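You operate a simulated robot arm through the tools that you are given. There is no shell and no other tool. Be economical: measure what you need, move in short steps, check, and stop when the job is done.

You are at the controls of a simulated two-armed robot. One attempt, no reset.

TASK
On the top of the roasting bench, fold the beige cloth in half.

The check looks at the end state, three seconds after you hand in, the way a careful person would. Anything else that was tipped, shoved, dropped, spilled or broken makes it a failure. Flat cloth is picked up by pressing the open fingertips on it (5 to 10 N) and closing them slowly along it; thin cloth reads only 2 to 8 mm in the jaws.

THE ROBOT
Two 7-joint arms with two-finger parallel grippers on one trunk, on a base that drives. Base frame: it is fixed to the floor where the robot stands at the start and does not move with it; the origin is under the middle of the robot, x ahead of it, y to its left, z up; the surface under the hand at the start is at about z = 85. Lengths are in cm, angles in rad, forces in N, time in s.
The left shoulder is at the start at [7, 18.8, 119], the right one opposite. With the tool pointing down near the work surface each hand reaches from about 32 to 80 cm from the robot's upright axis, wherever it stands, measured 20 degrees to its own side. Places, roughly: top of the roasting bench [60, 20, 80]. Payload 3.91 kg a hand.
The tool frame of a hand sits at the grasp point between the pads (the TCP): z along the fingers, y along the line on which they close. The tips reach 3 cm beyond it. Largest opening 11 cm; finger width 2, thickness 1; the body of the gripper, 4.8 by 11.2 cm, starts 5.5 cm behind the TCP.
Orientation is told as [roll, pitch, yaw] about the base's x, y, z axes, in that order, counted from this pose: with the fingers straight down and closing along the base's y, the tool's x points along the base's -x, its y along +y and its z along -z.

THE INTERFACE
- The arms move only by the tool servo_tool. It takes "left_motion", "right_motion" or both (then of equal length, played together; a hand with none holds still); each is a list of rows, each a list of 3 entries, a list of its own where there are three numbers: the turn, a rotation vector about the tool's x, y, z in units of 6 degrees (1.0 is 6 degrees), then the shift along the tool's x, y, z in units of 40 mm (1.0 is 40 mm), then the gripper command, from -1 (shut) to 1 (fully open), values between in proportion. In form: [[[rx, ry, rz], [dx, dy, dz], jaw], ...]. A call has 1 to 10 rows; each row shifts and turns the commanded pose from where the row before left it, along the tool's axes as they then stand. A call with a number of a shift or a turn outside -1 to 1 is refused whole. Each row takes 0.2 s and may step no farther than 5 cm and 0.15 rad from the row before; otherwise, or with a gripper value out of range, the whole call is refused. Where a pose cannot be reached the arm comes as near as it can. A force on the tool above 40 N (or 10 N above the force at the start of the call, whichever is more), or a blocked arm, ends the call early, and 0.2 s more pass. The fingers move at their own pace (about 7.2 cm/s each) and stop on an object; they squeeze with about 39 N. The grip force told is the motor's: it shows also when the fingers shut on nothing. Time passes only in rows, and 0.2 s behind the last, so rows that do not move let the fingers close. The reply holds the time, the measured pose of the TCP, the force on the tool along the base axes, the opening and the grip force, in the units named above and with some noise, with the torque about the TCP (base axes, N m) and any sound that the robot's microphone picked up.
- Cameras (640 x 400 px; columns grow to the right, rows downward): "scene" is now at [12.69, -3.62, 140.73]; the picture's right is [-0.41, -0.91, -0.00], its down [-0.60, 0.27, -0.75] and it looks along [0.69, -0.31, -0.66] (base axes); focal length 279 px, centre (320, 200). "left" rides on the left gripper at [7.2, -1.7, -10.3] in its tool frame; the picture's right is [0.23, 0.97, 0.00], its down [-0.76, 0.18, -0.62] and it looks along [-0.61, 0.14, 0.78] (tool axes); focal length 222 px, centre (320, 200). "right" rides on the right gripper at [7.2, 1.7, -10.3] in its tool frame; the picture's right is [-0.23, 0.97, 0.00], its down [-0.76, -0.18, -0.62] and it looks along [-0.61, -0.14, 0.78] (tool axes); focal length 222 px, centre (320, 200). There is no depth. A picture from a camera that has moved, and an enlarged one, comes with that camera's place and axes in the base frame and with its lens.
- snapshot(camera): a new picture of that camera. It takes no simulated time.
- lift_body(by): slides the trunk up (or, below 0, down) by that many cm; the arms and the scene camera ride with it, the base frame stays. It gives what a move gives, with no picture.
- steer(legs): drives the robot by 1 to 6 legs, each [ahead, turn to the left] in cm and rad, along the robot's own axes; the way and the turn of a leg run together, so that a leg with both is an arc; at most 150 cm and 3.142 rad a leg. The arms and the cameras ride along, it lands a little off, and it stops where it bumps. It gives what a move gives.
- turn_head(pan, tilt): turns the head with the scene camera to pan (to the left, within 1.501 rad either way) and tilt (down, from -0.506 to 1.204), counted from straight ahead of the robot. It gives what a move gives.
- zoom(camera, box): a new picture of the part [left, top, right, bottom] of that camera's present view, enlarged. It takes no simulated time.
- finish_job(): hands the job in; it is judged then, once.

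Go step by step. Nothing tells you exact positions but the pictures and the camera data: compare them with the known pose of the tool, close in by small moves and look again before you grip or let go. The budget is 120 turns and 100 pictures, counting those below and the enlarged ones. Unless the task says otherwise, let go and move clear before handing in.

The tools are called after "Emit:" as a command line: name --argument value ..., lists and objects as JSON in quotes. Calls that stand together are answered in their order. servo_tool: Moves the arms, as the interface text tells. Its arguments: {"type":"object","properties":{"left_motion":{"type":"array","items":{"type":"array"}},"right_motion":{"type":"array","items":{"type":"array"}}},"required":[]} The other tools are called the same way: lift_body (by) slides the trunk up or down; steer (legs) drives the base; turn_head (pan, tilt) turns the head that bears the scene camera; snapshot (camera) takes a picture; zoom (camera, box) takes an enlarged picture of a part of a camera's view; finish_job () hands the job in.

At the start:

```text
time: 0.0
left_tcp_pos: [45.79, 2.24, 117.79]
left_orientation: [0.001, 0.001, -0.002]
left_contact_force: [-0.1, 1.3, 0.4]
left_torque: [-0.01, -0.02, 0.04]
left_opening: 11.0
left_finger_force: 0.1
right_tcp_pos: [44.54, -47.91, 117.67]
right_orientation: [0.001, 0.001, 0.0]
right_contact_force: [0.6, 0.5, 0.0]
right_torque: [-0.02, 0.02, 0.01]
right_opening: 10.99
right_finger_force: 0.1
trunk travel left (down, up): [-70.0, 24.0]
robot x, y, heading: [-0.09, 0.25, 0.001]
head pan, tilt: [-0.422, 0.716]
```

scene: 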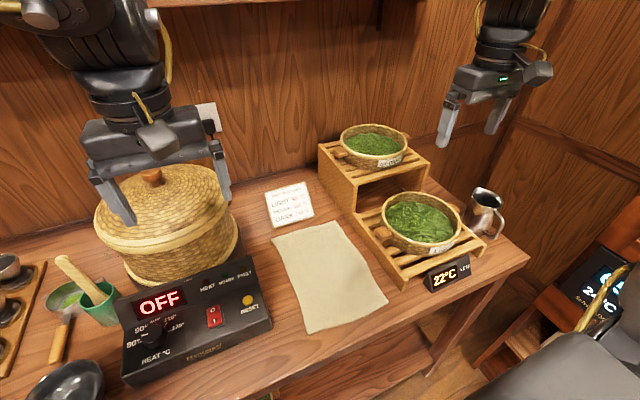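
right: 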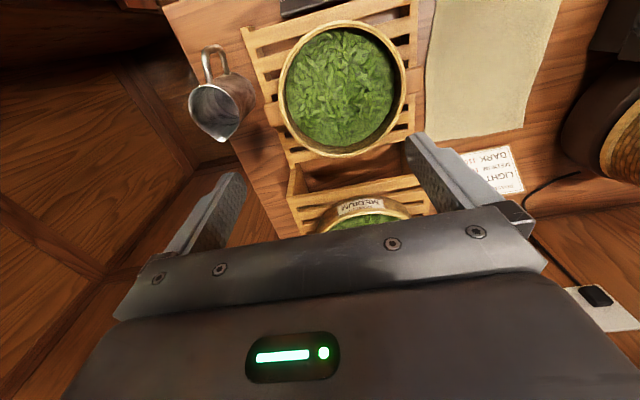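
left: 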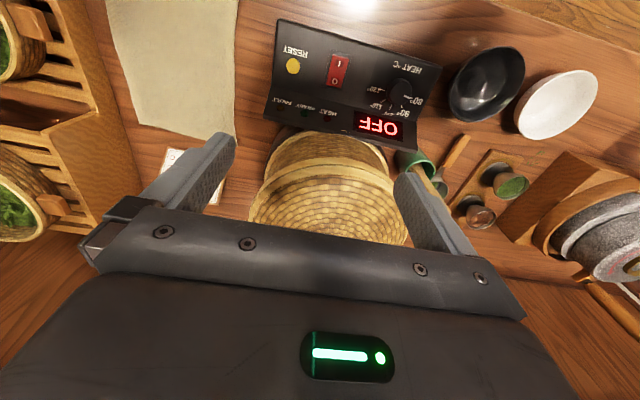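

The cloth lies roughly at x 35–62, y −11…−30, z≈85.5, between the control box and the trays. I plan to pinch both near corners and fold the near edge over to the far edge; first a closer look.

Emit:
zoom --camera "scene" --box '[220, 140, 440, 360]'

Emit:
servo_tool --left_motion '[[[0, 0, 0], [0.4, -0.7, 0], 0], [[0, 0, 0], [0.4, -0.7, 0], 0], [[0, 0, 0], [0.4, -0.7, 0], -0.2], [[0, 0, 0], [0.4, -0.7, 0], -0.2], [[0, 0, 0], [0.4, -0.7, 0], -0.2], [[0, 0, 0], [0.3, -0.4, 0], -0.2], [[0, 0, 0], [0, 0, 0], -0.2]]' --right_motion '[[[0, 0, 0], [0.3, 0.8, 0], 0], [[0, 0, 0], [0.3, 0.8, 0], 0], [[0, 0, 0], [0.3, 0.8, 0], -0.2], [[0, 0, 0], [0.3, 0.8, 0], -0.2], [[0, 0, 0], [0.3, 0.9, 0], -0.2], [[0, 0, 0], [0.4, 0.9, 0], -0.2], [[0, 0, 0], [0, 0, 0], -0.2]]'

```text
1.82 times, centred on (330, 250) of scene
camera zoom: at [12.69, -3.62, 140.73], right [-0.41, -0.91, 0.0], down [-0.6, 0.27, -0.75], along [0.69, -0.31, -0.66], focal length 507 px, centre (302, 109)
```

zoom: 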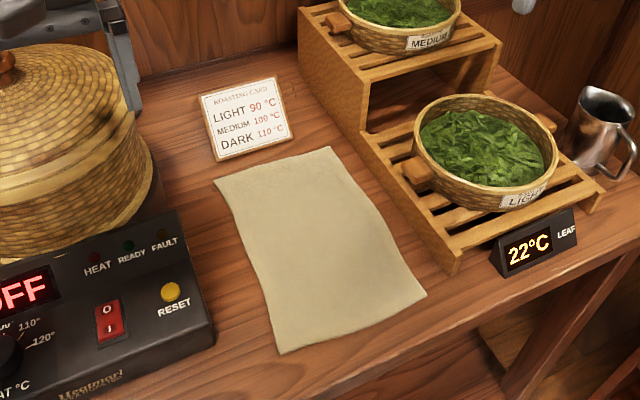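

```text
time: 1.6
left_tcp_pos: [36.45, -13.57, 117.51]
left_orientation: [-0.002, 0.001, 0.004]
left_contact_force: [0.3, -0.4, -0.4]
left_torque: [0.02, -0.01, 0.0]
left_opening: 4.41
left_finger_force: 0.1
right_tcp_pos: [37.09, -28.83, 118.08]
right_orientation: [0.002, 0.0, 0.0]
right_contact_force: [0.4, -0.1, -0.7]
right_torque: [0.0, 0.03, -0.01]
right_opening: 4.38
right_finger_force: 0.1
right hand out of reach, approached as far as the arm can: row 6
trunk travel left (down, up): [-70.0, 24.0]
robot x, y, heading: [-0.02, -0.54, 0.002]
head pan, tilt: [-0.422, 0.716]
```

Both hands are above the near corners. I descend to about 9 cm above the surface and look.

Emit:
servo_tool --left_motion '[[[0, 0, 0], [0, 0, 1], -0.2], [[0, 0, 0], [0, 0, 1], -0.2], [[0, 0, 0], [0, 0, 1], -0.2], [[0, 0, 0], [0, 0, 1], -0.2], [[0, 0, 0], [0, 0, 1], -0.2], [[0, 0, 0], [0, 0, 0], -0.2]]' --right_motion '[[[0, 0, 0], [0, 0, 1], -0.2], [[0, 0, 0], [0, 0, 1], -0.2], [[0, 0, 0], [0, 0, 1], -0.2], [[0, 0, 0], [0, 0, 1], -0.2], [[0, 0, 0], [0, 0, 1], -0.2], [[0, 0, 0], [0, 0, 0], -0.2]]'

Emit:
snapshot --camera "scene"

Emit:
snapshot --camera "right"

Emit:
snapshot --camera "left"

```text
time: 3.0
left_tcp_pos: [36.47, -13.06, 98.19]
left_orientation: [-0.009, -0.001, 0.011]
left_contact_force: [-0.3, 0.1, 0.0]
left_torque: [0.01, -0.05, 0.04]
left_opening: 4.39
left_finger_force: 0.0
right_tcp_pos: [38.96, -29.56, 109.13]
right_orientation: [-0.007, 0.01, 0.033]
right_contact_force: [-1.0, -0.6, 0.1]
right_torque: [-0.01, -0.05, 0.01]
right_opening: 4.4
right_finger_force: 0.0
right hand out of reach, approached as far as the arm can: row 1, 2, 3, 4, 5
trunk travel left (down, up): [-70.0, 24.0]
robot x, y, heading: [-0.2, 0.19, 0.005]
head pan, tilt: [-0.422, 0.716]
```

```text
95 pictures are left
camera scene: at [12.47, -3.45, 140.76], right [-0.41, -0.91, 0.0], down [-0.6, 0.27, -0.76], along [0.69, -0.31, -0.66], focal length 279 px, centre (320, 200)
```

scene: 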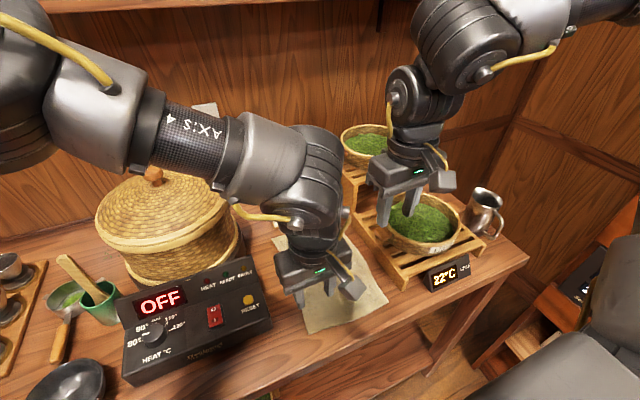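

```text
94 pictures are left
camera right: at [31.75, -28.05, 119.38], right [0.2, 0.98, -0.01], down [0.77, -0.15, 0.62], along [0.6, -0.13, -0.79], focal length 222 px, centre (320, 200)
```

right: 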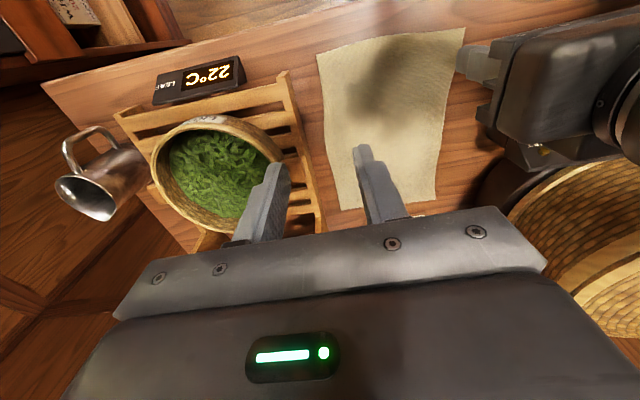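

```text
93 pictures are left
camera left: at [29.19, -14.67, 108.44], right [-0.24, 0.97, -0.01], down [0.76, 0.19, 0.62], along [0.61, 0.14, -0.78], focal length 222 px, centre (320, 200)
```

left: 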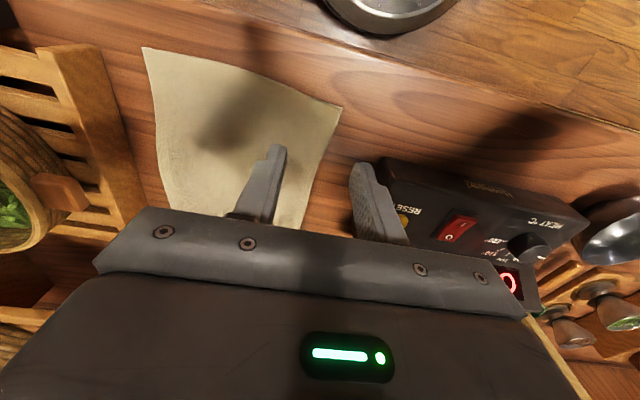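

The right arm is cramped so near the trunk. I'll back the robot 9 cm and re-target the right hand.

Emit:
steer --legs '[[-9, 0]]'

```text
time: 4.1
left_tcp_pos: [27.75, -12.97, 98.17]
left_orientation: [-0.006, 0.002, 0.011]
left_contact_force: [-0.6, 0.0, -1.0]
left_torque: [-0.01, -0.03, 0.02]
left_opening: 4.37
left_finger_force: 0.1
right_tcp_pos: [30.24, -29.71, 109.0]
right_orientation: [-0.004, 0.011, 0.035]
right_contact_force: [-1.0, 0.0, -0.1]
right_torque: [-0.03, 0.01, -0.03]
right_opening: 4.4
right_finger_force: 0.0
trunk travel left (down, up): [-70.0, 24.0]
robot x, y, heading: [-8.93, 0.05, 0.001]
head pan, tilt: [-0.422, 0.716]
```

Now bring both forward to x≈36.7, then look at reach.

Emit:
servo_tool --left_motion '[[[0, 0, 0], [-0.75, 0, 0], -0.2], [[0, 0, 0], [-0.75, 0, 0], -0.2], [[0, 0, 0], [-0.75, 0, 0], -0.2], [[0, 0, 0], [0, 0, 0], -0.2]]' --right_motion '[[[0, 0, 0], [-0.55, 0.2, 0], -0.2], [[0, 0, 0], [-0.55, 0.2, 0], -0.2], [[0, 0, -0.3], [-0.55, 0.2, 0], -0.2], [[0, 0, 0], [0, 0, 0], -0.2]]'

```text
time: 5.1
left_tcp_pos: [36.77, -12.8, 97.77]
left_orientation: [-0.002, 0.002, 0.01]
left_contact_force: [-0.3, 0.1, 0.6]
left_torque: [0.0, 0.03, 0.03]
left_opening: 4.4
left_finger_force: 0.1
right_tcp_pos: [36.82, -26.98, 108.83]
right_orientation: [-0.006, 0.012, 0.064]
right_contact_force: [-0.6, 0.3, 0.2]
right_torque: [-0.01, -0.01, -0.02]
right_opening: 4.39
right_finger_force: 0.0
trunk travel left (down, up): [-70.0, 24.0]
robot x, y, heading: [-9.17, -0.26, -0.003]
head pan, tilt: [-0.422, 0.716]
```

Reachable now. Fix the right yaw and lower the right hand level with the left.

Emit:
servo_tool --right_motion '[[[0, 0, 0.6], [0, 0, 0.7], -0.2], [[0, 0, 0], [0, 0, 0.7], -0.2], [[0, 0, 0], [0, 0, 0.7], -0.2], [[0, 0, 0], [0, 0, 0.7], -0.2], [[0, 0, 0], [0, 0, 0], -0.2]]'

Emit:
snapshot --camera "right"

Emit:
snapshot --camera "left"

Emit:
snapshot --camera "scene"

```text
time: 6.3
left_tcp_pos: [36.64, -12.94, 97.87]
left_orientation: [-0.005, 0.002, 0.013]
left_contact_force: [-0.9, 0.5, -0.6]
left_torque: [-0.03, 0.01, -0.01]
left_opening: 4.42
left_finger_force: 0.0
right_tcp_pos: [36.69, -27.11, 97.73]
right_orientation: [-0.005, 0.013, 0.0]
right_contact_force: [0.1, 0.6, -0.2]
right_torque: [-0.01, -0.01, -0.02]
right_opening: 4.4
right_finger_force: 0.0
trunk travel left (down, up): [-70.0, 24.0]
robot x, y, heading: [-8.84, 0.12, 0.004]
head pan, tilt: [-0.422, 0.716]
```

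```text
92 pictures are left
camera right: at [29.54, -25.45, 108.05], right [0.23, 0.97, -0.01], down [0.77, -0.17, 0.62], along [0.6, -0.15, -0.79], focal length 222 px, centre (320, 200)
```

right: 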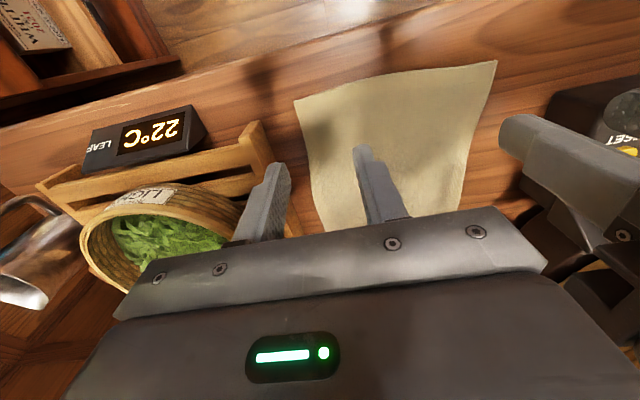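

```text
91 pictures are left
camera left: at [29.37, -14.54, 108.3], right [-0.24, 0.97, 0.0], down [0.76, 0.19, 0.62], along [0.6, 0.14, -0.78], focal length 222 px, centre (320, 200)
```

left: 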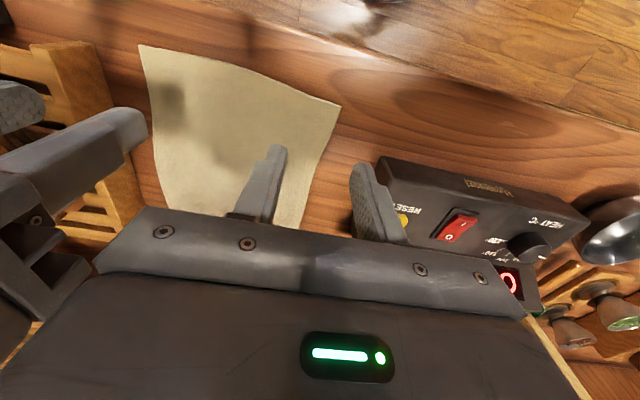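

```text
90 pictures are left
camera scene: at [3.73, -3.58, 140.74], right [-0.41, -0.91, 0.0], down [-0.6, 0.27, -0.75], along [0.69, -0.31, -0.66], focal length 279 px, centre (320, 200)
```

scene: 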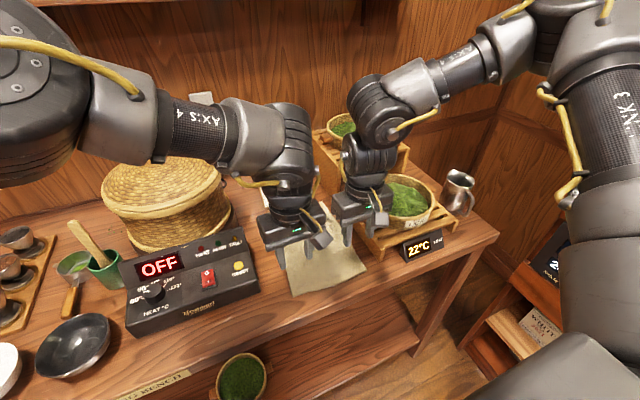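

Cloth near edge is at x≈34.7, corners y≈−11.2 and −29.2. I shift to grip points (36.2, −13.8) and (36.2, −26.6), jaws 3 cm, and go down to just above the cloth.

Emit:
servo_tool --left_motion '[[[0, 0, 0], [0.11, -0.22, 0.6], -0.45], [[0, 0, 0], [0, 0, 0.6], -0.45], [[0, 0, 0], [0, 0, 0.6], -0.45], [[0, 0, 0], [0, 0, 0], -0.45]]' --right_motion '[[[0, 0, 0], [0.12, 0.13, 0.6], -0.45], [[0, 0, 0], [0, 0, 0.6], -0.45], [[0, 0, 0], [0, 0, 0.6], -0.45], [[0, 0, 0], [0, 0, 0], -0.45]]'

Emit:
snapshot --camera "right"

Emit:
snapshot --camera "left"

Emit:
zoom --camera "scene" --box '[220, 160, 420, 320]'

```text
time: 7.3
left_tcp_pos: [36.25, -14.04, 90.86]
left_orientation: [-0.004, 0.0, 0.01]
left_contact_force: [-0.1, -0.8, -1.1]
left_torque: [0.01, -0.01, 0.0]
left_opening: 3.02
left_finger_force: 0.1
right_tcp_pos: [35.89, -26.61, 90.45]
right_orientation: [-0.003, 0.012, 0.001]
right_contact_force: [0.2, -0.2, -0.5]
right_torque: [0.02, 0.01, -0.03]
right_opening: 3.04
right_finger_force: 0.1
trunk travel left (down, up): [-70.0, 24.0]
robot x, y, heading: [-9.24, -0.26, -0.006]
head pan, tilt: [-0.422, 0.716]
```

```text
89 pictures are left
camera right: at [28.81, -25.11, 100.8], right [0.23, 0.97, -0.01], down [0.77, -0.17, 0.62], along [0.6, -0.14, -0.79], focal length 222 px, centre (320, 200)
```

right: 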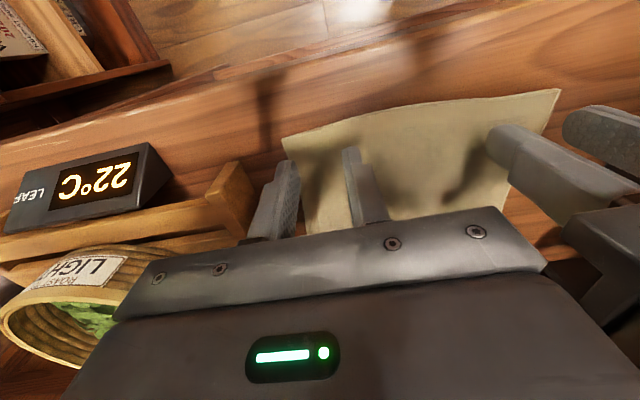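

```text
88 pictures are left
camera left: at [29.01, -15.57, 101.19], right [-0.24, 0.97, 0.0], down [0.76, 0.19, 0.62], along [0.6, 0.14, -0.78], focal length 222 px, centre (320, 200)
```

left: 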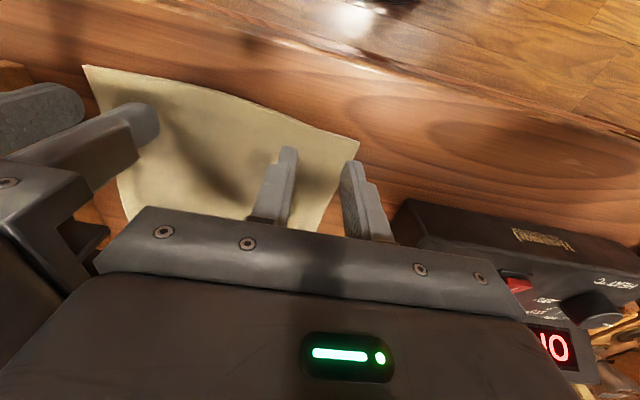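

```text
2.50 times, centred on (320, 240) of scene
camera zoom: at [3.76, -3.61, 140.74], right [-0.41, -0.91, 0.0], down [-0.6, 0.27, -0.75], along [0.69, -0.31, -0.66], focal length 697 px, centre (320, 100)
```

zoom: 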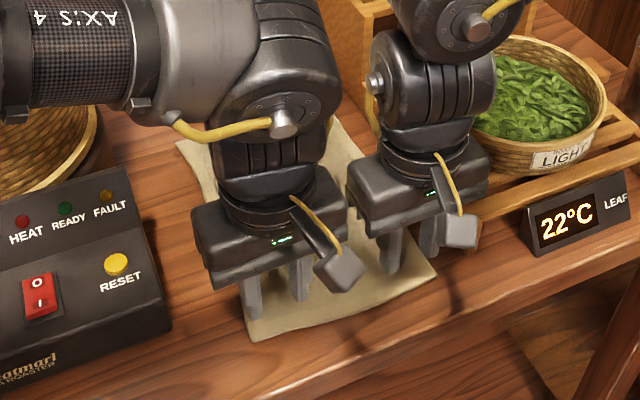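

Placement is right; nudge slightly inward and lower to near contact.

Emit:
servo_tool --left_motion '[[[0, 0, 0], [-0.1, 0.02, 0.2], -0.45], [[0, 0, 0], [0, 0, 0.2], -0.45], [[0, 0, 0], [0, 0, 0.06], -0.45], [[0, 0, 0], [0, 0, 0], -0.45]]' --right_motion '[[[0, 0, 0], [-0.15, 0.06, 0.2], -0.45], [[0, 0, 0], [0, 0, 0.15], -0.45], [[0, 0, 0], [0, 0, 0.05], -0.45], [[0, 0, 0], [0, 0, 0], -0.45]]'

```text
time: 8.3
left_tcp_pos: [36.8, -13.83, 89.01]
left_orientation: [-0.005, 0.002, 0.01]
left_contact_force: [0.2, 1.5, 0.4]
left_torque: [0.03, 0.0, -0.01]
left_opening: 3.03
left_finger_force: 0.1
right_tcp_pos: [36.21, -27.47, 89.52]
right_orientation: [-0.002, 0.013, 0.002]
right_contact_force: [0.4, 0.2, 0.5]
right_torque: [-0.02, 0.04, -0.02]
right_opening: 3.02
right_finger_force: 0.0
right hand out of reach, approached as far as the arm can: row 1, 2
trunk travel left (down, up): [-70.0, 24.0]
robot x, y, heading: [-8.79, 0.27, 0.001]
head pan, tilt: [-0.422, 0.716]
```

The right arm balked at its inward limit. I try again with a small step.

Emit:
servo_tool --right_motion '[[[0, 0, 0], [0, 0.15, 0], -0.45], [[0, 0, 0], [0, 0.1, 0], -0.45], [[0, 0, 0], [0, 0, 0.1], -0.45], [[0, 0, 0], [0, 0, 0], -0.45]]'

```text
time: 9.3
left_tcp_pos: [36.69, -13.8, 88.98]
left_orientation: [-0.005, 0.0, 0.012]
left_contact_force: [-0.3, -0.7, 0.4]
left_torque: [-0.03, 0.0, -0.05]
left_opening: 3.01
left_finger_force: 0.0
right_tcp_pos: [35.85, -27.21, 89.82]
right_orientation: [-0.006, 0.012, 0.002]
right_contact_force: [-0.2, -0.3, 0.0]
right_torque: [-0.03, 0.05, -0.01]
right_opening: 3.02
right_finger_force: 0.0
right hand out of reach, approached as far as the arm can: row 1, 2
trunk travel left (down, up): [-70.0, 24.0]
robot x, y, heading: [-8.89, -0.17, -0.006]
head pan, tilt: [-0.422, 0.716]
```

I'll raise the trunk 8 cm to give the right arm more room, then lower the hands back.

Emit:
lift_body --by 8

Emit:
servo_tool --left_motion '[[[0, 0, 0], [0, 0, 0.8], -0.45], [[0, 0, 0], [0, 0, 0.8], -0.45], [[0, 0, 0], [0, 0, 0], -0.45]]' --right_motion '[[[0, 0, 0], [-0.1, 0.2, 0.8], -0.45], [[0, 0, 0], [0, 0, 0.8], -0.45], [[0, 0, 0], [0, 0, 0], -0.45]]'

```text
time: 10.5
left_tcp_pos: [36.87, -13.9, 96.91]
left_orientation: [-0.004, 0.001, 0.011]
left_contact_force: [-0.4, 0.2, -0.1]
left_torque: [-0.02, -0.01, 0.0]
left_opening: 3.06
left_finger_force: 0.1
right_tcp_pos: [35.92, -27.06, 97.83]
right_orientation: [-0.004, 0.015, 0.002]
right_contact_force: [-0.6, 0.1, -0.2]
right_torque: [0.02, 0.01, 0.02]
right_opening: 3.02
right_finger_force: 0.1
trunk travel left (down, up): [-78.0, 16.0]
robot x, y, heading: [-9.0, 0.2, -0.001]
head pan, tilt: [-0.422, 0.716]
```

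```text
time: 11.3
left_tcp_pos: [36.17, -12.83, 90.89]
left_orientation: [-0.007, 0.0, 0.011]
left_contact_force: [0.0, 0.6, 0.9]
left_torque: [0.0, 0.03, 0.05]
left_opening: 3.02
left_finger_force: 0.1
left hand out of reach, approached as far as the arm can: row 1, 2
right_tcp_pos: [34.93, -29.61, 94.86]
right_orientation: [-0.002, 0.011, 0.001]
right_contact_force: [-0.2, -0.8, 0.6]
right_torque: [-0.02, -0.01, 0.0]
right_opening: 3.05
right_finger_force: 0.1
right hand out of reach, approached as far as the arm can: row 1, 2
trunk travel left (down, up): [-78.0, 16.0]
robot x, y, heading: [-9.04, 0.2, -0.005]
head pan, tilt: [-0.422, 0.716]
```

Higher is worse, so lower trunk is the way. Raise the hands relative to the trunk first, then lower the trunk.

Emit:
servo_tool --left_motion '[[[0, 0, 0], [0, 0, -1], -0.45], [[0, 0, 0], [0, 0, -1], -0.45], [[0, 0, 0], [0, 0, -1], -0.45], [[0, 0, 0], [0, -0.2, -1], -0.45], [[0, 0, 0], [0, 0, 0], -0.45]]' --right_motion '[[[0, 0, 0], [0, 0, -1], -0.45], [[0, 0, 0], [0, 0, -1], -0.45], [[0, 0, 0], [-0.2, 0.3, -1], -0.45], [[0, 0, 0], [-0.2, 0.3, 0], -0.45], [[0, 0, 0], [0, 0, 0], -0.45]]'

Emit:
lift_body --by -14

Emit:
snapshot --camera "scene"

```text
time: 12.5
left_tcp_pos: [36.29, -13.87, 106.74]
left_orientation: [-0.005, 0.0, 0.009]
left_contact_force: [0.7, -0.4, 0.7]
left_torque: [0.01, -0.02, 0.0]
left_opening: 3.03
left_finger_force: 0.1
right_tcp_pos: [36.77, -27.5, 106.62]
right_orientation: [-0.002, 0.012, 0.0]
right_contact_force: [-0.2, 0.2, 0.7]
right_torque: [0.0, 0.03, 0.03]
right_opening: 3.08
right_finger_force: 0.0
trunk travel left (down, up): [-78.0, 16.0]
robot x, y, heading: [-9.23, 0.13, 0.002]
head pan, tilt: [-0.422, 0.716]
```

```text
time: 14.1
left_tcp_pos: [36.49, -13.82, 92.76]
left_orientation: [-0.005, 0.001, 0.01]
left_contact_force: [0.1, 1.0, 0.3]
left_torque: [0.03, 0.01, -0.02]
left_opening: 3.03
left_finger_force: 0.1
right_tcp_pos: [36.6, -27.43, 92.64]
right_orientation: [-0.004, 0.012, 0.002]
right_contact_force: [-0.4, -0.1, 0.7]
right_torque: [-0.04, 0.01, -0.01]
right_opening: 3.0
right_finger_force: 0.0
trunk travel left (down, up): [-64.0, 30.0]
robot x, y, heading: [-8.76, 0.6, -0.002]
head pan, tilt: [-0.422, 0.716]
```

```text
86 pictures are left
camera scene: at [3.79, -3.61, 134.74], right [-0.41, -0.91, 0.0], down [-0.6, 0.27, -0.75], along [0.69, -0.31, -0.66], focal length 279 px, centre (320, 200)
```

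scene: 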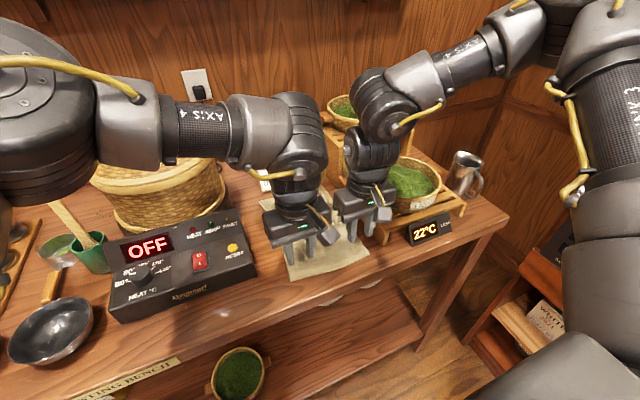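

Good. Now place: left (36.6, −13.8), right (36.4, −26.4), lower toward contact.

Emit:
servo_tool --left_motion '[[[0, 0, 0], [0, 0, 0.4], -0.45], [[0, 0, 0], [0, 0, 0.4], -0.45], [[0, 0, 0], [0, 0, 0.1], -0.45], [[0, 0, 0], [0, 0, 0], -0.45]]' --right_motion '[[[0, 0, 0], [0, 0.25, 0.4], -0.45], [[0, 0, 0], [0, 0, 0.4], -0.45], [[0, 0, 0], [0, 0, 0.1], -0.45], [[0, 0, 0], [0, 0, 0], -0.45]]'

```text
time: 15.1
left_tcp_pos: [36.37, -13.92, 89.04]
left_orientation: [-0.006, 0.002, 0.01]
left_contact_force: [-0.6, -0.1, -0.2]
left_torque: [-0.02, 0.0, 0.03]
left_opening: 3.04
left_finger_force: 0.1
right_tcp_pos: [36.73, -26.52, 89.13]
right_orientation: [-0.003, 0.012, -0.001]
right_contact_force: [-0.7, 0.2, 0.7]
right_torque: [-0.05, 0.02, 0.02]
right_opening: 3.05
right_finger_force: 0.1
trunk travel left (down, up): [-64.0, 30.0]
robot x, y, heading: [-8.98, 0.09, -0.004]
head pan, tilt: [-0.422, 0.716]
```

Reached freely now. Lower in fine steps until contact force shows.

Emit:
servo_tool --left_motion '[[[0, 0, 0], [0, 0, 0.05], -0.45], [[0, 0, 0], [0, 0, 0.05], -0.45], [[0, 0, 0], [0, 0, 0], -0.45]]' --right_motion '[[[0, 0, 0], [0, 0, 0.05], -0.45], [[0, 0, 0], [0, 0, 0.05], -0.45], [[0, 0, 0], [0, 0, 0], -0.45]]'

```text
time: 15.9
left_tcp_pos: [36.44, -13.82, 88.59]
left_orientation: [-0.006, 0.002, 0.01]
left_contact_force: [-0.6, -0.7, -0.4]
left_torque: [0.03, -0.01, 0.01]
left_opening: 3.08
left_finger_force: 0.0
right_tcp_pos: [36.62, -26.43, 88.61]
right_orientation: [-0.005, 0.011, 0.001]
right_contact_force: [-0.8, 0.0, -0.4]
right_torque: [0.01, 0.0, -0.03]
right_opening: 3.01
right_finger_force: 0.1
trunk travel left (down, up): [-64.0, 30.0]
robot x, y, heading: [-9.14, 0.16, 0.003]
head pan, tilt: [-0.422, 0.716]
```

Emit:
servo_tool --left_motion '[[[0, 0, 0], [0, 0, 0.05], -0.45], [[0, 0, 0], [0, 0, 0.04], -0.45], [[0, 0, 0], [0, 0, 0], -0.45]]' --right_motion '[[[0, 0, 0], [0, 0, 0.05], -0.45], [[0, 0, 0], [0, 0, 0.04], -0.45], [[0, 0, 0], [0, 0, 0], -0.45]]'

```text
time: 16.7
left_tcp_pos: [36.46, -13.87, 88.39]
left_orientation: [-0.005, -0.002, 0.012]
left_contact_force: [0.9, 0.3, 3.4]
left_torque: [0.02, -0.01, -0.01]
left_opening: 3.01
left_finger_force: 0.0
right_tcp_pos: [36.6, -26.55, 88.25]
right_orientation: [-0.005, 0.013, 0.002]
right_contact_force: [-0.2, -0.6, 5.4]
right_torque: [0.01, 0.01, 0.0]
right_opening: 3.02
right_finger_force: 0.0
trunk travel left (down, up): [-64.0, 30.0]
robot x, y, heading: [-8.86, 0.26, 0.0]
head pan, tilt: [-0.422, 0.716]
```

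Contact. A touch more pressure, then close slowly.

Emit:
servo_tool --left_motion '[[[0, 0, 0], [0, 0, 0.03], -0.45], [[0, 0, 0], [0, 0, 0], -0.52], [[0, 0, 0], [0, 0, 0], -0.58], [[0, 0, 0], [0, 0, 0], -0.64], [[0, 0, 0], [0, 0, 0], -0.7], [[0, 0, 0], [0, 0, 0], -0.76]]' --right_motion '[[[0, 0, 0], [0, 0, 0.015], -0.45], [[0, 0, 0], [0, 0, 0], -0.52], [[0, 0, 0], [0, 0, 0], -0.58], [[0, 0, 0], [0, 0, 0], -0.64], [[0, 0, 0], [0, 0, 0], -0.7], [[0, 0, 0], [0, 0, 0], -0.76]]'

Emit:
snapshot --camera "left"

Emit:
snapshot --camera "right"

```text
time: 18.1
left_tcp_pos: [36.31, -13.85, 88.26]
left_orientation: [-0.006, -0.001, 0.01]
left_contact_force: [1.3, -3.9, 13.2]
left_torque: [-0.14, -0.03, -0.02]
left_opening: 1.43
left_finger_force: 1.4
right_tcp_pos: [36.72, -26.35, 88.32]
right_orientation: [-0.003, 0.012, 0.002]
right_contact_force: [0.1, 3.9, 6.0]
right_torque: [0.09, -0.02, -0.02]
right_opening: 1.46
right_finger_force: 1.9
trunk travel left (down, up): [-64.0, 30.0]
robot x, y, heading: [-9.01, 0.06, 0.004]
head pan, tilt: [-0.422, 0.716]
```

```text
85 pictures are left
camera left: at [28.95, -15.52, 98.6], right [-0.24, 0.97, -0.01], down [0.76, 0.19, 0.62], along [0.61, 0.14, -0.78], focal length 222 px, centre (320, 200)
```

left: 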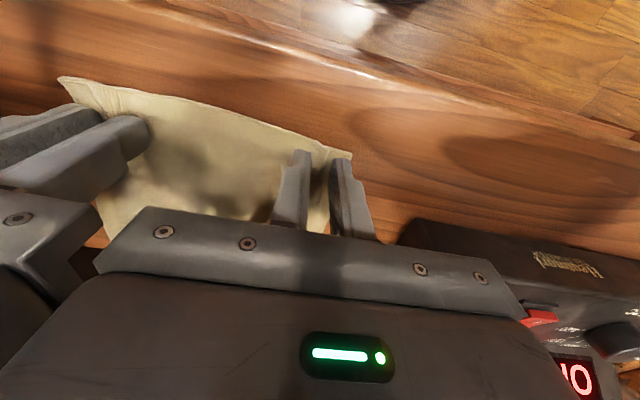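

```text
84 pictures are left
camera right: at [29.44, -24.75, 98.65], right [0.23, 0.97, -0.01], down [0.77, -0.17, 0.62], along [0.6, -0.14, -0.79], focal length 222 px, centre (320, 200)
```

right: 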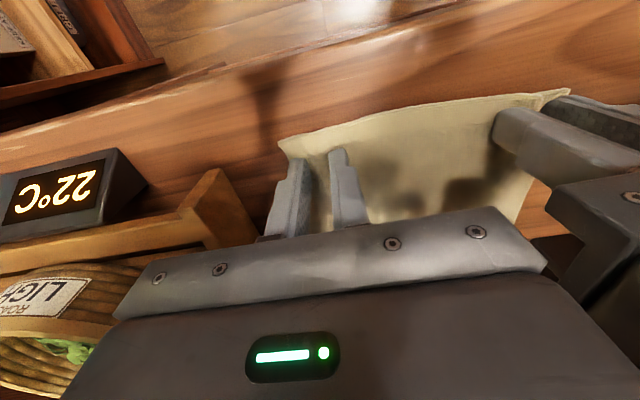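

The cloth gathers between the fingers. Continue closing.

Emit:
servo_tool --left_motion '[[[0, 0, 0], [0, 0, -0.01], -0.82], [[0, 0, 0], [0, 0, 0], -0.88], [[0, 0, 0], [0, 0, 0], -0.94], [[0, 0, 0], [0, 0, 0], -1], [[0, 0, 0], [0, 0, 0], -1], [[0, 0, 0], [0, 0, 0], -1]]' --right_motion '[[[0, 0, 0], [0, 0, 0], -0.82], [[0, 0, 0], [0, 0, 0], -0.88], [[0, 0, 0], [0, 0, 0], -0.94], [[0, 0, 0], [0, 0, 0], -1], [[0, 0, 0], [0, 0, 0], -1], [[0, 0, 0], [0, 0, 0], -1]]'

Emit:
snapshot --camera "left"

Emit:
snapshot --camera "right"

```text
time: 19.5
left_tcp_pos: [36.17, -13.94, 88.33]
left_orientation: [-0.01, 0.001, 0.009]
left_contact_force: [-1.0, -21.6, 8.2]
left_torque: [-0.66, -0.03, -0.07]
left_opening: 0.34
left_finger_force: 38.9
right_tcp_pos: [36.62, -26.23, 88.28]
right_orientation: [-0.001, 0.01, 0.002]
right_contact_force: [-0.2, 22.0, 8.4]
right_torque: [0.69, 0.05, 0.03]
right_opening: 0.35
right_finger_force: 39.1
trunk travel left (down, up): [-64.0, 30.0]
robot x, y, heading: [-9.19, -0.06, -0.002]
head pan, tilt: [-0.422, 0.716]
```

```text
83 pictures are left
camera left: at [28.92, -15.55, 98.64], right [-0.24, 0.97, -0.01], down [0.76, 0.19, 0.62], along [0.61, 0.14, -0.78], focal length 222 px, centre (320, 200)
```

left: 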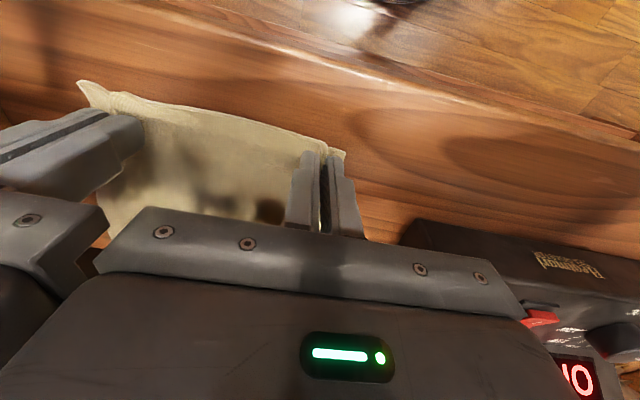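

```text
82 pictures are left
camera right: at [29.45, -24.67, 98.66], right [0.23, 0.97, 0.0], down [0.77, -0.18, 0.62], along [0.6, -0.14, -0.79], focal length 222 px, centre (320, 200)
```

right: 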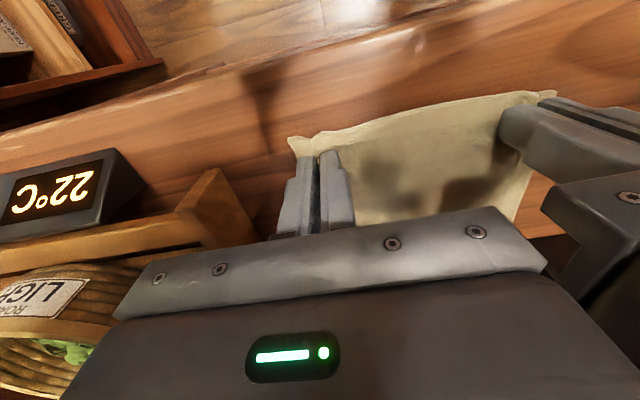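

Both corners are held. Relax the tension slightly and lift a little along the fold arc.

Emit:
servo_tool --left_motion '[[[0, 0, 0], [0, -0.04, -0.1], -1], [[0, 0, 0], [-0.05, 0, -0.25], -1], [[0, 0, 0], [-0.1, 0, -0.3], -1], [[0, 0, 0], [-0.15, 0, -0.35], -1], [[0, 0, 0], [0, 0, 0], -1]]' --right_motion '[[[0, 0, 0], [0, 0.03, -0.1], -1], [[0, 0, 0], [-0.05, 0, -0.25], -1], [[0, 0, 0], [-0.1, 0, -0.3], -1], [[0, 0, 0], [-0.15, 0, -0.35], -1], [[0, 0, 0], [0, 0, 0], -1]]'

Emit:
snapshot --camera "left"

Emit:
snapshot --camera "scene"

```text
time: 20.7
left_tcp_pos: [37.57, -14.0, 92.34]
left_orientation: [-0.007, 0.002, 0.01]
left_contact_force: [0.3, -20.1, 0.1]
left_torque: [-0.63, 0.02, -0.05]
left_opening: 0.37
left_finger_force: 39.3
right_tcp_pos: [38.08, -26.18, 92.3]
right_orientation: [-0.003, 0.013, 0.002]
right_contact_force: [-0.5, 19.5, 0.5]
right_torque: [0.64, 0.03, 0.0]
right_opening: 0.35
right_finger_force: 39.0
trunk travel left (down, up): [-64.0, 30.0]
robot x, y, heading: [-8.84, 0.37, 0.001]
head pan, tilt: [-0.422, 0.716]
```

```text
81 pictures are left
camera left: at [30.28, -15.64, 102.66], right [-0.24, 0.97, -0.01], down [0.76, 0.19, 0.62], along [0.6, 0.14, -0.78], focal length 222 px, centre (320, 200)
```

left: 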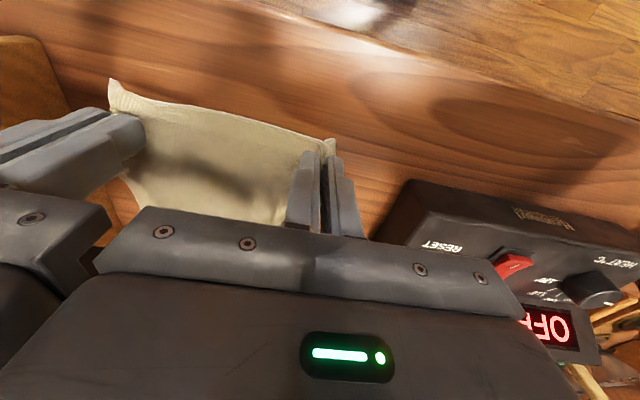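

```text
80 pictures are left
camera scene: at [3.83, -3.62, 134.73], right [-0.41, -0.91, 0.0], down [-0.6, 0.27, -0.75], along [0.69, -0.31, -0.66], focal length 279 px, centre (320, 200)
```

scene: 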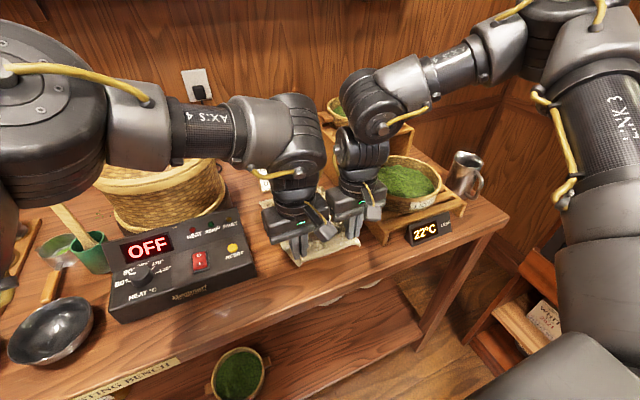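

The edge lifts cleanly as a pair. Continue up and over the fold line (x≈48).

Emit:
servo_tool --left_motion '[[[0, 0, 0], [-0.34, -0.02, -0.4], -1], [[0, 0, 0], [-0.34, 0, -0.4], -1], [[0, 0, 0], [-0.44, 0, -0.31], -1], [[0, 0, 0], [-0.44, 0, -0.31], -1], [[0, 0, 0], [-0.5, 0, -0.12], -1], [[0, 0, 0], [-0.5, 0, -0.12], -1], [[0, 0, 0], [0, 0, 0], -1]]' --right_motion '[[[0, 0, 0], [-0.32, 0.02, -0.4], -1], [[0, 0, 0], [-0.32, 0, -0.4], -1], [[0, 0, 0], [-0.42, 0, -0.31], -1], [[0, 0, 0], [-0.42, 0, -0.31], -1], [[0, 0, 0], [-0.5, 0, -0.12], -1], [[0, 0, 0], [-0.5, 0, -0.12], -1], [[0, 0, 0], [0, 0, 0], -1]]'

Emit:
snapshot --camera "left"

Emit:
snapshot --camera "scene"

Emit:
snapshot --camera "right"

```text
time: 21.7
left_tcp_pos: [42.43, -12.81, 97.43]
left_orientation: [-0.03, 0.006, 0.01]
left_contact_force: [2.2, -24.2, 0.2]
left_torque: [-0.74, -0.08, -0.05]
left_opening: 0.35
left_finger_force: 39.1
left hand out of reach, approached as far as the arm can: row 2, 3, 4
right_tcp_pos: [43.38, -25.43, 97.33]
right_orientation: [0.016, 0.006, 0.015]
right_contact_force: [-0.8, 23.9, 0.3]
right_torque: [0.75, 0.04, 0.03]
right_opening: 0.35
right_finger_force: 39.1
trunk travel left (down, up): [-64.0, 30.0]
robot x, y, heading: [-9.17, -0.2, -0.002]
head pan, tilt: [-0.422, 0.716]
stopped in row 4 (left hand): the force on the tool passed its limit at 42 N (the readings are from after the stop); the commanded pose is now the measured one
```

```text
79 pictures are left
camera left: at [35.08, -14.07, 107.86], right [-0.24, 0.97, -0.03], down [0.76, 0.2, 0.61], along [0.6, 0.12, -0.79], focal length 222 px, centre (320, 200)
```

left: 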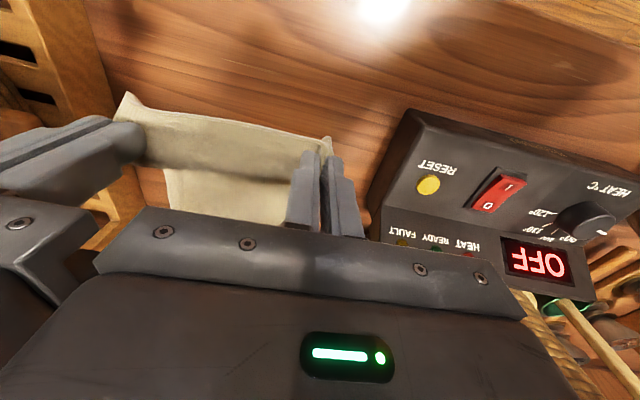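

```text
78 pictures are left
camera scene: at [3.91, -3.55, 134.72], right [-0.41, -0.91, 0.0], down [-0.6, 0.27, -0.75], along [0.69, -0.31, -0.66], focal length 279 px, centre (320, 200)
```

scene: 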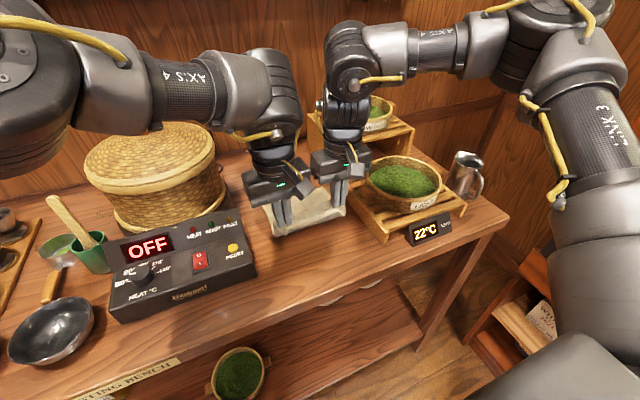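

```text
77 pictures are left
camera right: at [36.08, -24.0, 107.72], right [0.21, 0.98, 0.01], down [0.77, -0.17, 0.61], along [0.6, -0.12, -0.79], focal length 222 px, centre (320, 200)
```

right: 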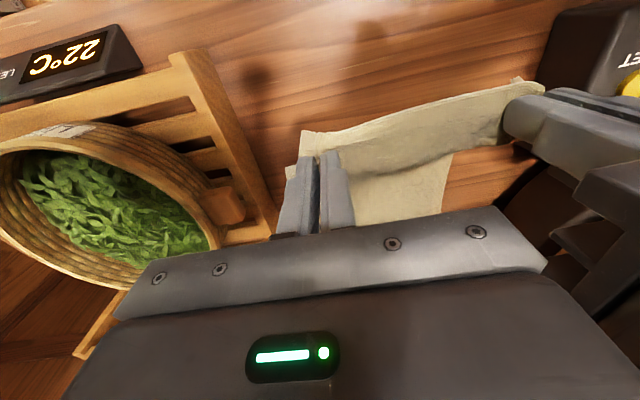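

The left arm reported a reach limit and slid sideways, but both grips hold. Test with small forward steps, shifting both back toward −y.

Emit:
servo_tool --left_motion '[[[0, 0, 0], [-0.1, -0.06, 0], -1], [[0, 0, 0], [-0.1, -0.06, 0], -1], [[0, 0, 0], [0, 0, 0], -1]]' --right_motion '[[[0, 0, 0], [-0.05, -0.03, 0], -1], [[0, 0, 0], [-0.05, -0.03, 0], -1], [[0, 0, 0], [0, 0, 0], -1]]'

```text
time: 22.5
left_tcp_pos: [42.84, -12.66, 97.6]
left_orientation: [-0.036, 0.005, 0.012]
left_contact_force: [2.4, -33.3, -0.6]
left_torque: [-1.02, -0.03, -0.06]
left_opening: 0.37
left_finger_force: 39.2
left hand out of reach, approached as far as the arm can: row 2
right_tcp_pos: [43.57, -25.79, 97.46]
right_orientation: [0.016, 0.005, 0.011]
right_contact_force: [-2.3, 33.3, 1.2]
right_torque: [1.09, 0.07, 0.05]
right_opening: 0.42
right_finger_force: 39.2
trunk travel left (down, up): [-64.0, 30.0]
robot x, y, heading: [-9.03, 0.14, 0.001]
head pan, tilt: [-0.422, 0.716]
```

The hands crowd each other at the wrists. I roll both so tips lean in and bodies spread apart, which also relaxes the cloth.

Emit:
servo_tool --left_motion '[[[0.5, 0, 0], [0, 0, 0], -1], [[0.5, 0, 0], [0, 0, 0], -1], [[0.4, 0, 0], [0, 0, 0], -1], [[0, 0, 0], [0, 0, 0], -1]]' --right_motion '[[[-0.4, 0, 0], [0, 0, 0], -1], [[-0.4, 0, 0], [0, 0, 0], -1], [[-0.3, 0, 0], [0, 0, 0], -1], [[0, 0, 0], [0, 0, 0], -1]]'

```text
time: 23.5
left_tcp_pos: [42.77, -12.81, 97.44]
left_orientation: [-0.167, 0.005, 0.009]
left_contact_force: [0.9, -18.1, -0.8]
left_torque: [-0.48, -0.05, -0.04]
left_opening: 0.33
left_finger_force: 38.7
right_tcp_pos: [43.51, -25.91, 97.4]
right_orientation: [0.125, 0.008, 0.011]
right_contact_force: [-0.6, 18.4, -0.1]
right_torque: [0.57, 0.05, 0.01]
right_opening: 0.35
right_finger_force: 38.8
trunk travel left (down, up): [-64.0, 30.0]
robot x, y, heading: [-9.0, -0.14, 0.002]
head pan, tilt: [-0.422, 0.716]
```

Works, tension dropped. Continue toward above the fold line.

Emit:
servo_tool --left_motion '[[[0, 0, 0], [-0.33, -0.04, -0.09], -1], [[0, 0, 0], [-0.33, -0.04, -0.09], -1], [[0, 0, 0], [-0.33, -0.03, -0.09], -1], [[0, 0, 0], [-0.33, -0.03, -0.09], -1], [[0, 0, 0], [0, 0, 0], -1]]' --right_motion '[[[0, 0, 0], [-0.28, 0.015, -0.09], -1], [[0, 0, 0], [-0.28, 0.015, -0.09], -1], [[0, 0, 0], [-0.28, 0.015, -0.09], -1], [[0, 0, 0], [-0.28, 0.015, -0.09], -1], [[0, 0, 0], [0, 0, 0], -1]]'

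Emit:
snapshot --camera "left"

Emit:
snapshot --camera "right"

Emit:
zoom --camera "scene" --box '[200, 100, 440, 260]'

```text
time: 24.7
left_tcp_pos: [48.04, -12.84, 99.08]
left_orientation: [-0.169, 0.002, 0.01]
left_contact_force: [-0.6, -15.8, 0.5]
left_torque: [-0.4, 0.0, -0.07]
left_opening: 0.32
left_finger_force: 39.1
right_tcp_pos: [47.8, -25.95, 98.89]
right_orientation: [0.127, 0.006, 0.011]
right_contact_force: [0.8, 16.1, -0.2]
right_torque: [0.46, -0.04, 0.01]
right_opening: 0.33
right_finger_force: 39.6
trunk travel left (down, up): [-64.0, 30.0]
robot x, y, heading: [-8.75, 0.05, -0.0]
head pan, tilt: [-0.422, 0.716]
```

```text
76 pictures are left
camera left: at [40.77, -12.85, 109.55], right [-0.24, 0.96, -0.16], down [0.76, 0.29, 0.58], along [0.6, 0.02, -0.8], focal length 222 px, centre (320, 200)
```

left: 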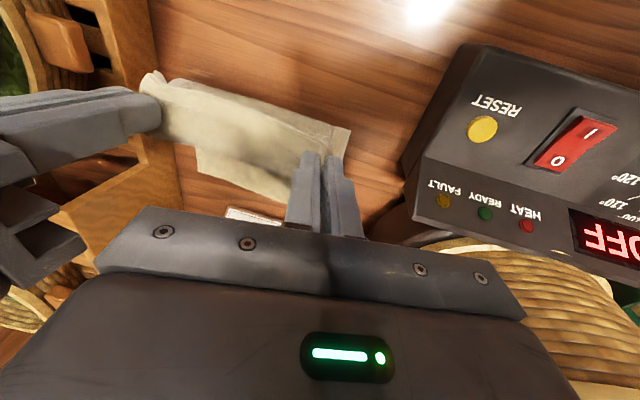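

```text
75 pictures are left
camera right: at [40.63, -25.85, 109.3], right [0.22, 0.97, 0.12], down [0.77, -0.25, 0.59], along [0.6, -0.04, -0.8], focal length 222 px, centre (320, 200)
```

right: 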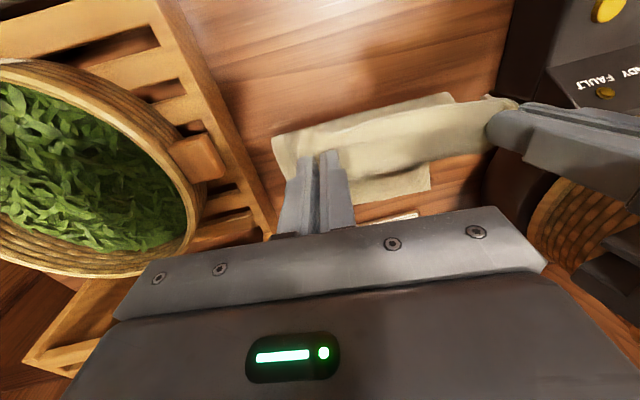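

```text
2.50 times, centred on (320, 180) of scene
camera zoom: at [3.76, -3.59, 134.74], right [-0.41, -0.91, 0.0], down [-0.6, 0.27, -0.75], along [0.69, -0.31, -0.66], focal length 697 px, centre (320, 250)
```

zoom: 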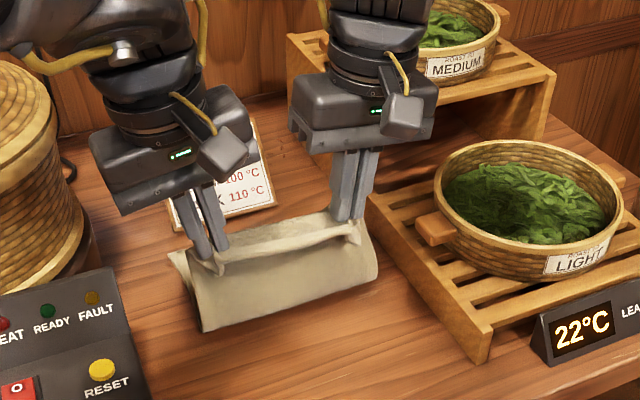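

The fold hangs nicely with its bottom at x≈48. Continue down toward the far edge, slowly pitching the tools so the edge turns over.

Emit:
servo_tool --left_motion '[[[0, 0.48, 0], [-0.54, 0, -0.015], -1], [[0, 0.48, 0], [-0.55, 0.016, 0.16], -1], [[0, 0.48, 0], [-0.57, 0.024, 0.235], -1], [[0, 0.48, 0], [-0.47, 0.028, 0.28], -1], [[0, 0, 0], [0, 0, 0], -1]]' --right_motion '[[[0, 0.48, 0], [-0.54, 0, -0.015], -1], [[0, 0.48, 0], [-0.55, -0.012, 0.16], -1], [[0, 0.48, 0], [-0.57, -0.018, 0.235], -1], [[0, 0.48, 0], [-0.47, -0.022, 0.28], -1], [[0, 0, 0], [0, 0, 0], -1]]'

Emit:
snapshot --camera "left"

Emit:
snapshot --camera "right"

Emit:
zoom --camera "scene" --box '[200, 80, 440, 240]'

```text
time: 25.2
left_tcp_pos: [49.94, -12.94, 98.7]
left_orientation: [-0.182, 0.067, -0.018]
left_contact_force: [-2.8, -23.2, -0.2]
left_torque: [-0.65, 0.09, -0.11]
left_opening: 0.38
left_finger_force: 39.0
left hand out of reach, approached as far as the arm can: row 1, 2
right_tcp_pos: [47.84, -27.1, 98.75]
right_orientation: [0.144, 0.057, 0.033]
right_contact_force: [3.3, 23.2, 0.7]
right_torque: [0.77, -0.09, 0.1]
right_opening: 0.26
right_finger_force: 39.2
right hand out of reach, approached as far as the arm can: row 1, 2
trunk travel left (down, up): [-64.0, 30.0]
robot x, y, heading: [-8.74, 0.26, -0.001]
head pan, tilt: [-0.422, 0.716]
stopped in row 2 (left hand): the force on the tool passed its limit at 45 N (the readings are from after the stop); the commanded pose is now the measured one
```

```text
73 pictures are left
camera left: at [43.29, -12.58, 109.62], right [-0.22, 0.96, -0.16], down [0.8, 0.27, 0.53], along [0.55, -0.01, -0.83], focal length 222 px, centre (320, 200)
```

left: 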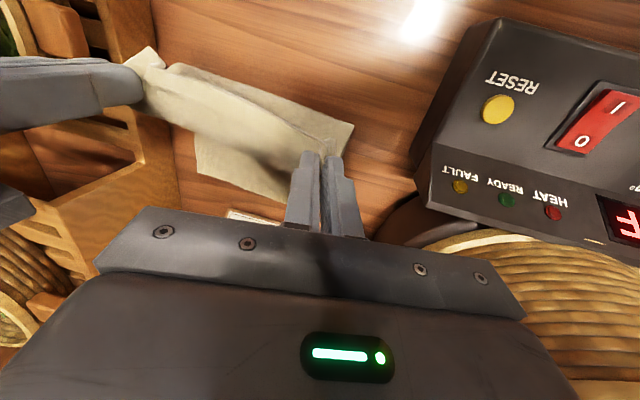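

```text
72 pictures are left
camera right: at [41.28, -27.23, 109.5], right [0.2, 0.97, 0.13], down [0.8, -0.24, 0.55], along [0.56, -0.01, -0.83], focal length 222 px, centre (320, 200)
```

right: 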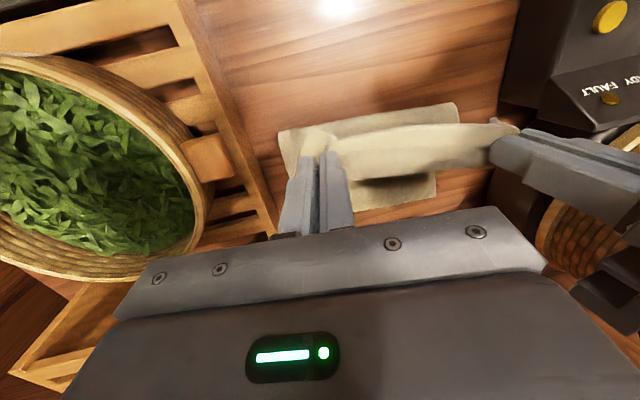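

```text
2.50 times, centred on (320, 160) of scene
camera zoom: at [3.94, -3.64, 134.72], right [-0.41, -0.91, 0.0], down [-0.6, 0.27, -0.75], along [0.69, -0.31, -0.66], focal length 697 px, centre (320, 300)
```

zoom: 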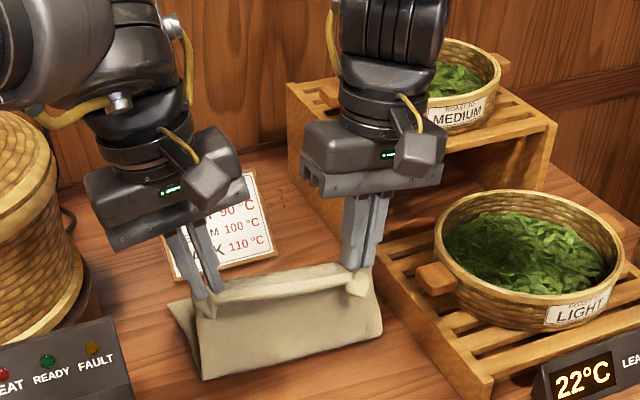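

Pitching isn't reachable, so I return to vertical pitch and bring the right hand level with the left.

Emit:
servo_tool --left_motion '[[[0, -0.3, 0], [0, 0, 0], -1], [[0, -0.3, 0], [0, 0, 0], -1], [[0, 0, 0], [0, 0, 0], -1], [[0, 0, 0], [0, 0, 0], -1]]' --right_motion '[[[0, -0.3, 0.15], [0, 0.1, 0], -1], [[0, -0.25, 0.15], [-0.1, 0.1, 0], -1], [[0, 0, 0], [-0.2, 0.05, 0], -1], [[0, 0, 0], [-0.1, 0, 0], -1]]'

```text
time: 26.2
left_tcp_pos: [49.9, -12.67, 98.75]
left_orientation: [-0.179, 0.005, 0.002]
left_contact_force: [-2.1, -21.8, -0.8]
left_torque: [-0.64, 0.06, -0.09]
left_opening: 0.4
left_finger_force: 39.4
right_tcp_pos: [48.9, -26.78, 98.74]
right_orientation: [0.139, 0.003, -0.011]
right_contact_force: [0.5, 20.8, -0.8]
right_torque: [0.68, -0.06, 0.22]
right_opening: 0.24
right_finger_force: 38.8
right hand out of reach, approached as far as the arm can: row 3, 4
trunk travel left (down, up): [-64.0, 30.0]
robot x, y, heading: [-8.8, 0.06, -0.005]
head pan, tilt: [-0.422, 0.716]
```

Roll the left hand further outward to free room, then ease the right hand forward.

Emit:
servo_tool --left_motion '[[[0.5, 0, 0], [0, 0, 0], -1], [[0.5, 0, 0], [0, 0.03, 0], -1], [[0.4, 0, 0], [0, 0.03, 0], -1], [[0, 0, 0], [0, 0, 0], -1], [[0, 0, 0], [0, 0, 0], -1]]' --right_motion '[[[0, 0, 0], [0, 0, 0], -1], [[0, 0, 0], [0, 0, 0], -1], [[0, 0, 0], [-0.05, 0, 0], -1], [[0, 0, 0], [-0.1, 0, 0], -1], [[0, 0, 0], [-0.1, 0, 0], -1]]'

```text
time: 27.4
left_tcp_pos: [49.9, -12.5, 98.77]
left_orientation: [-0.327, 0.004, -0.001]
left_contact_force: [-2.5, -25.7, -0.8]
left_torque: [-0.73, 0.04, -0.17]
left_opening: 0.39
left_finger_force: 38.5
right_tcp_pos: [49.21, -27.29, 98.77]
right_orientation: [0.14, 0.004, -0.011]
right_contact_force: [0.9, 26.3, 0.5]
right_torque: [0.86, -0.02, 0.23]
right_opening: 0.26
right_finger_force: 39.0
right hand out of reach, approached as far as the arm can: row 4, 5
trunk travel left (down, up): [-64.0, 30.0]
robot x, y, heading: [-8.8, 0.09, -0.002]
head pan, tilt: [-0.422, 0.716]
```

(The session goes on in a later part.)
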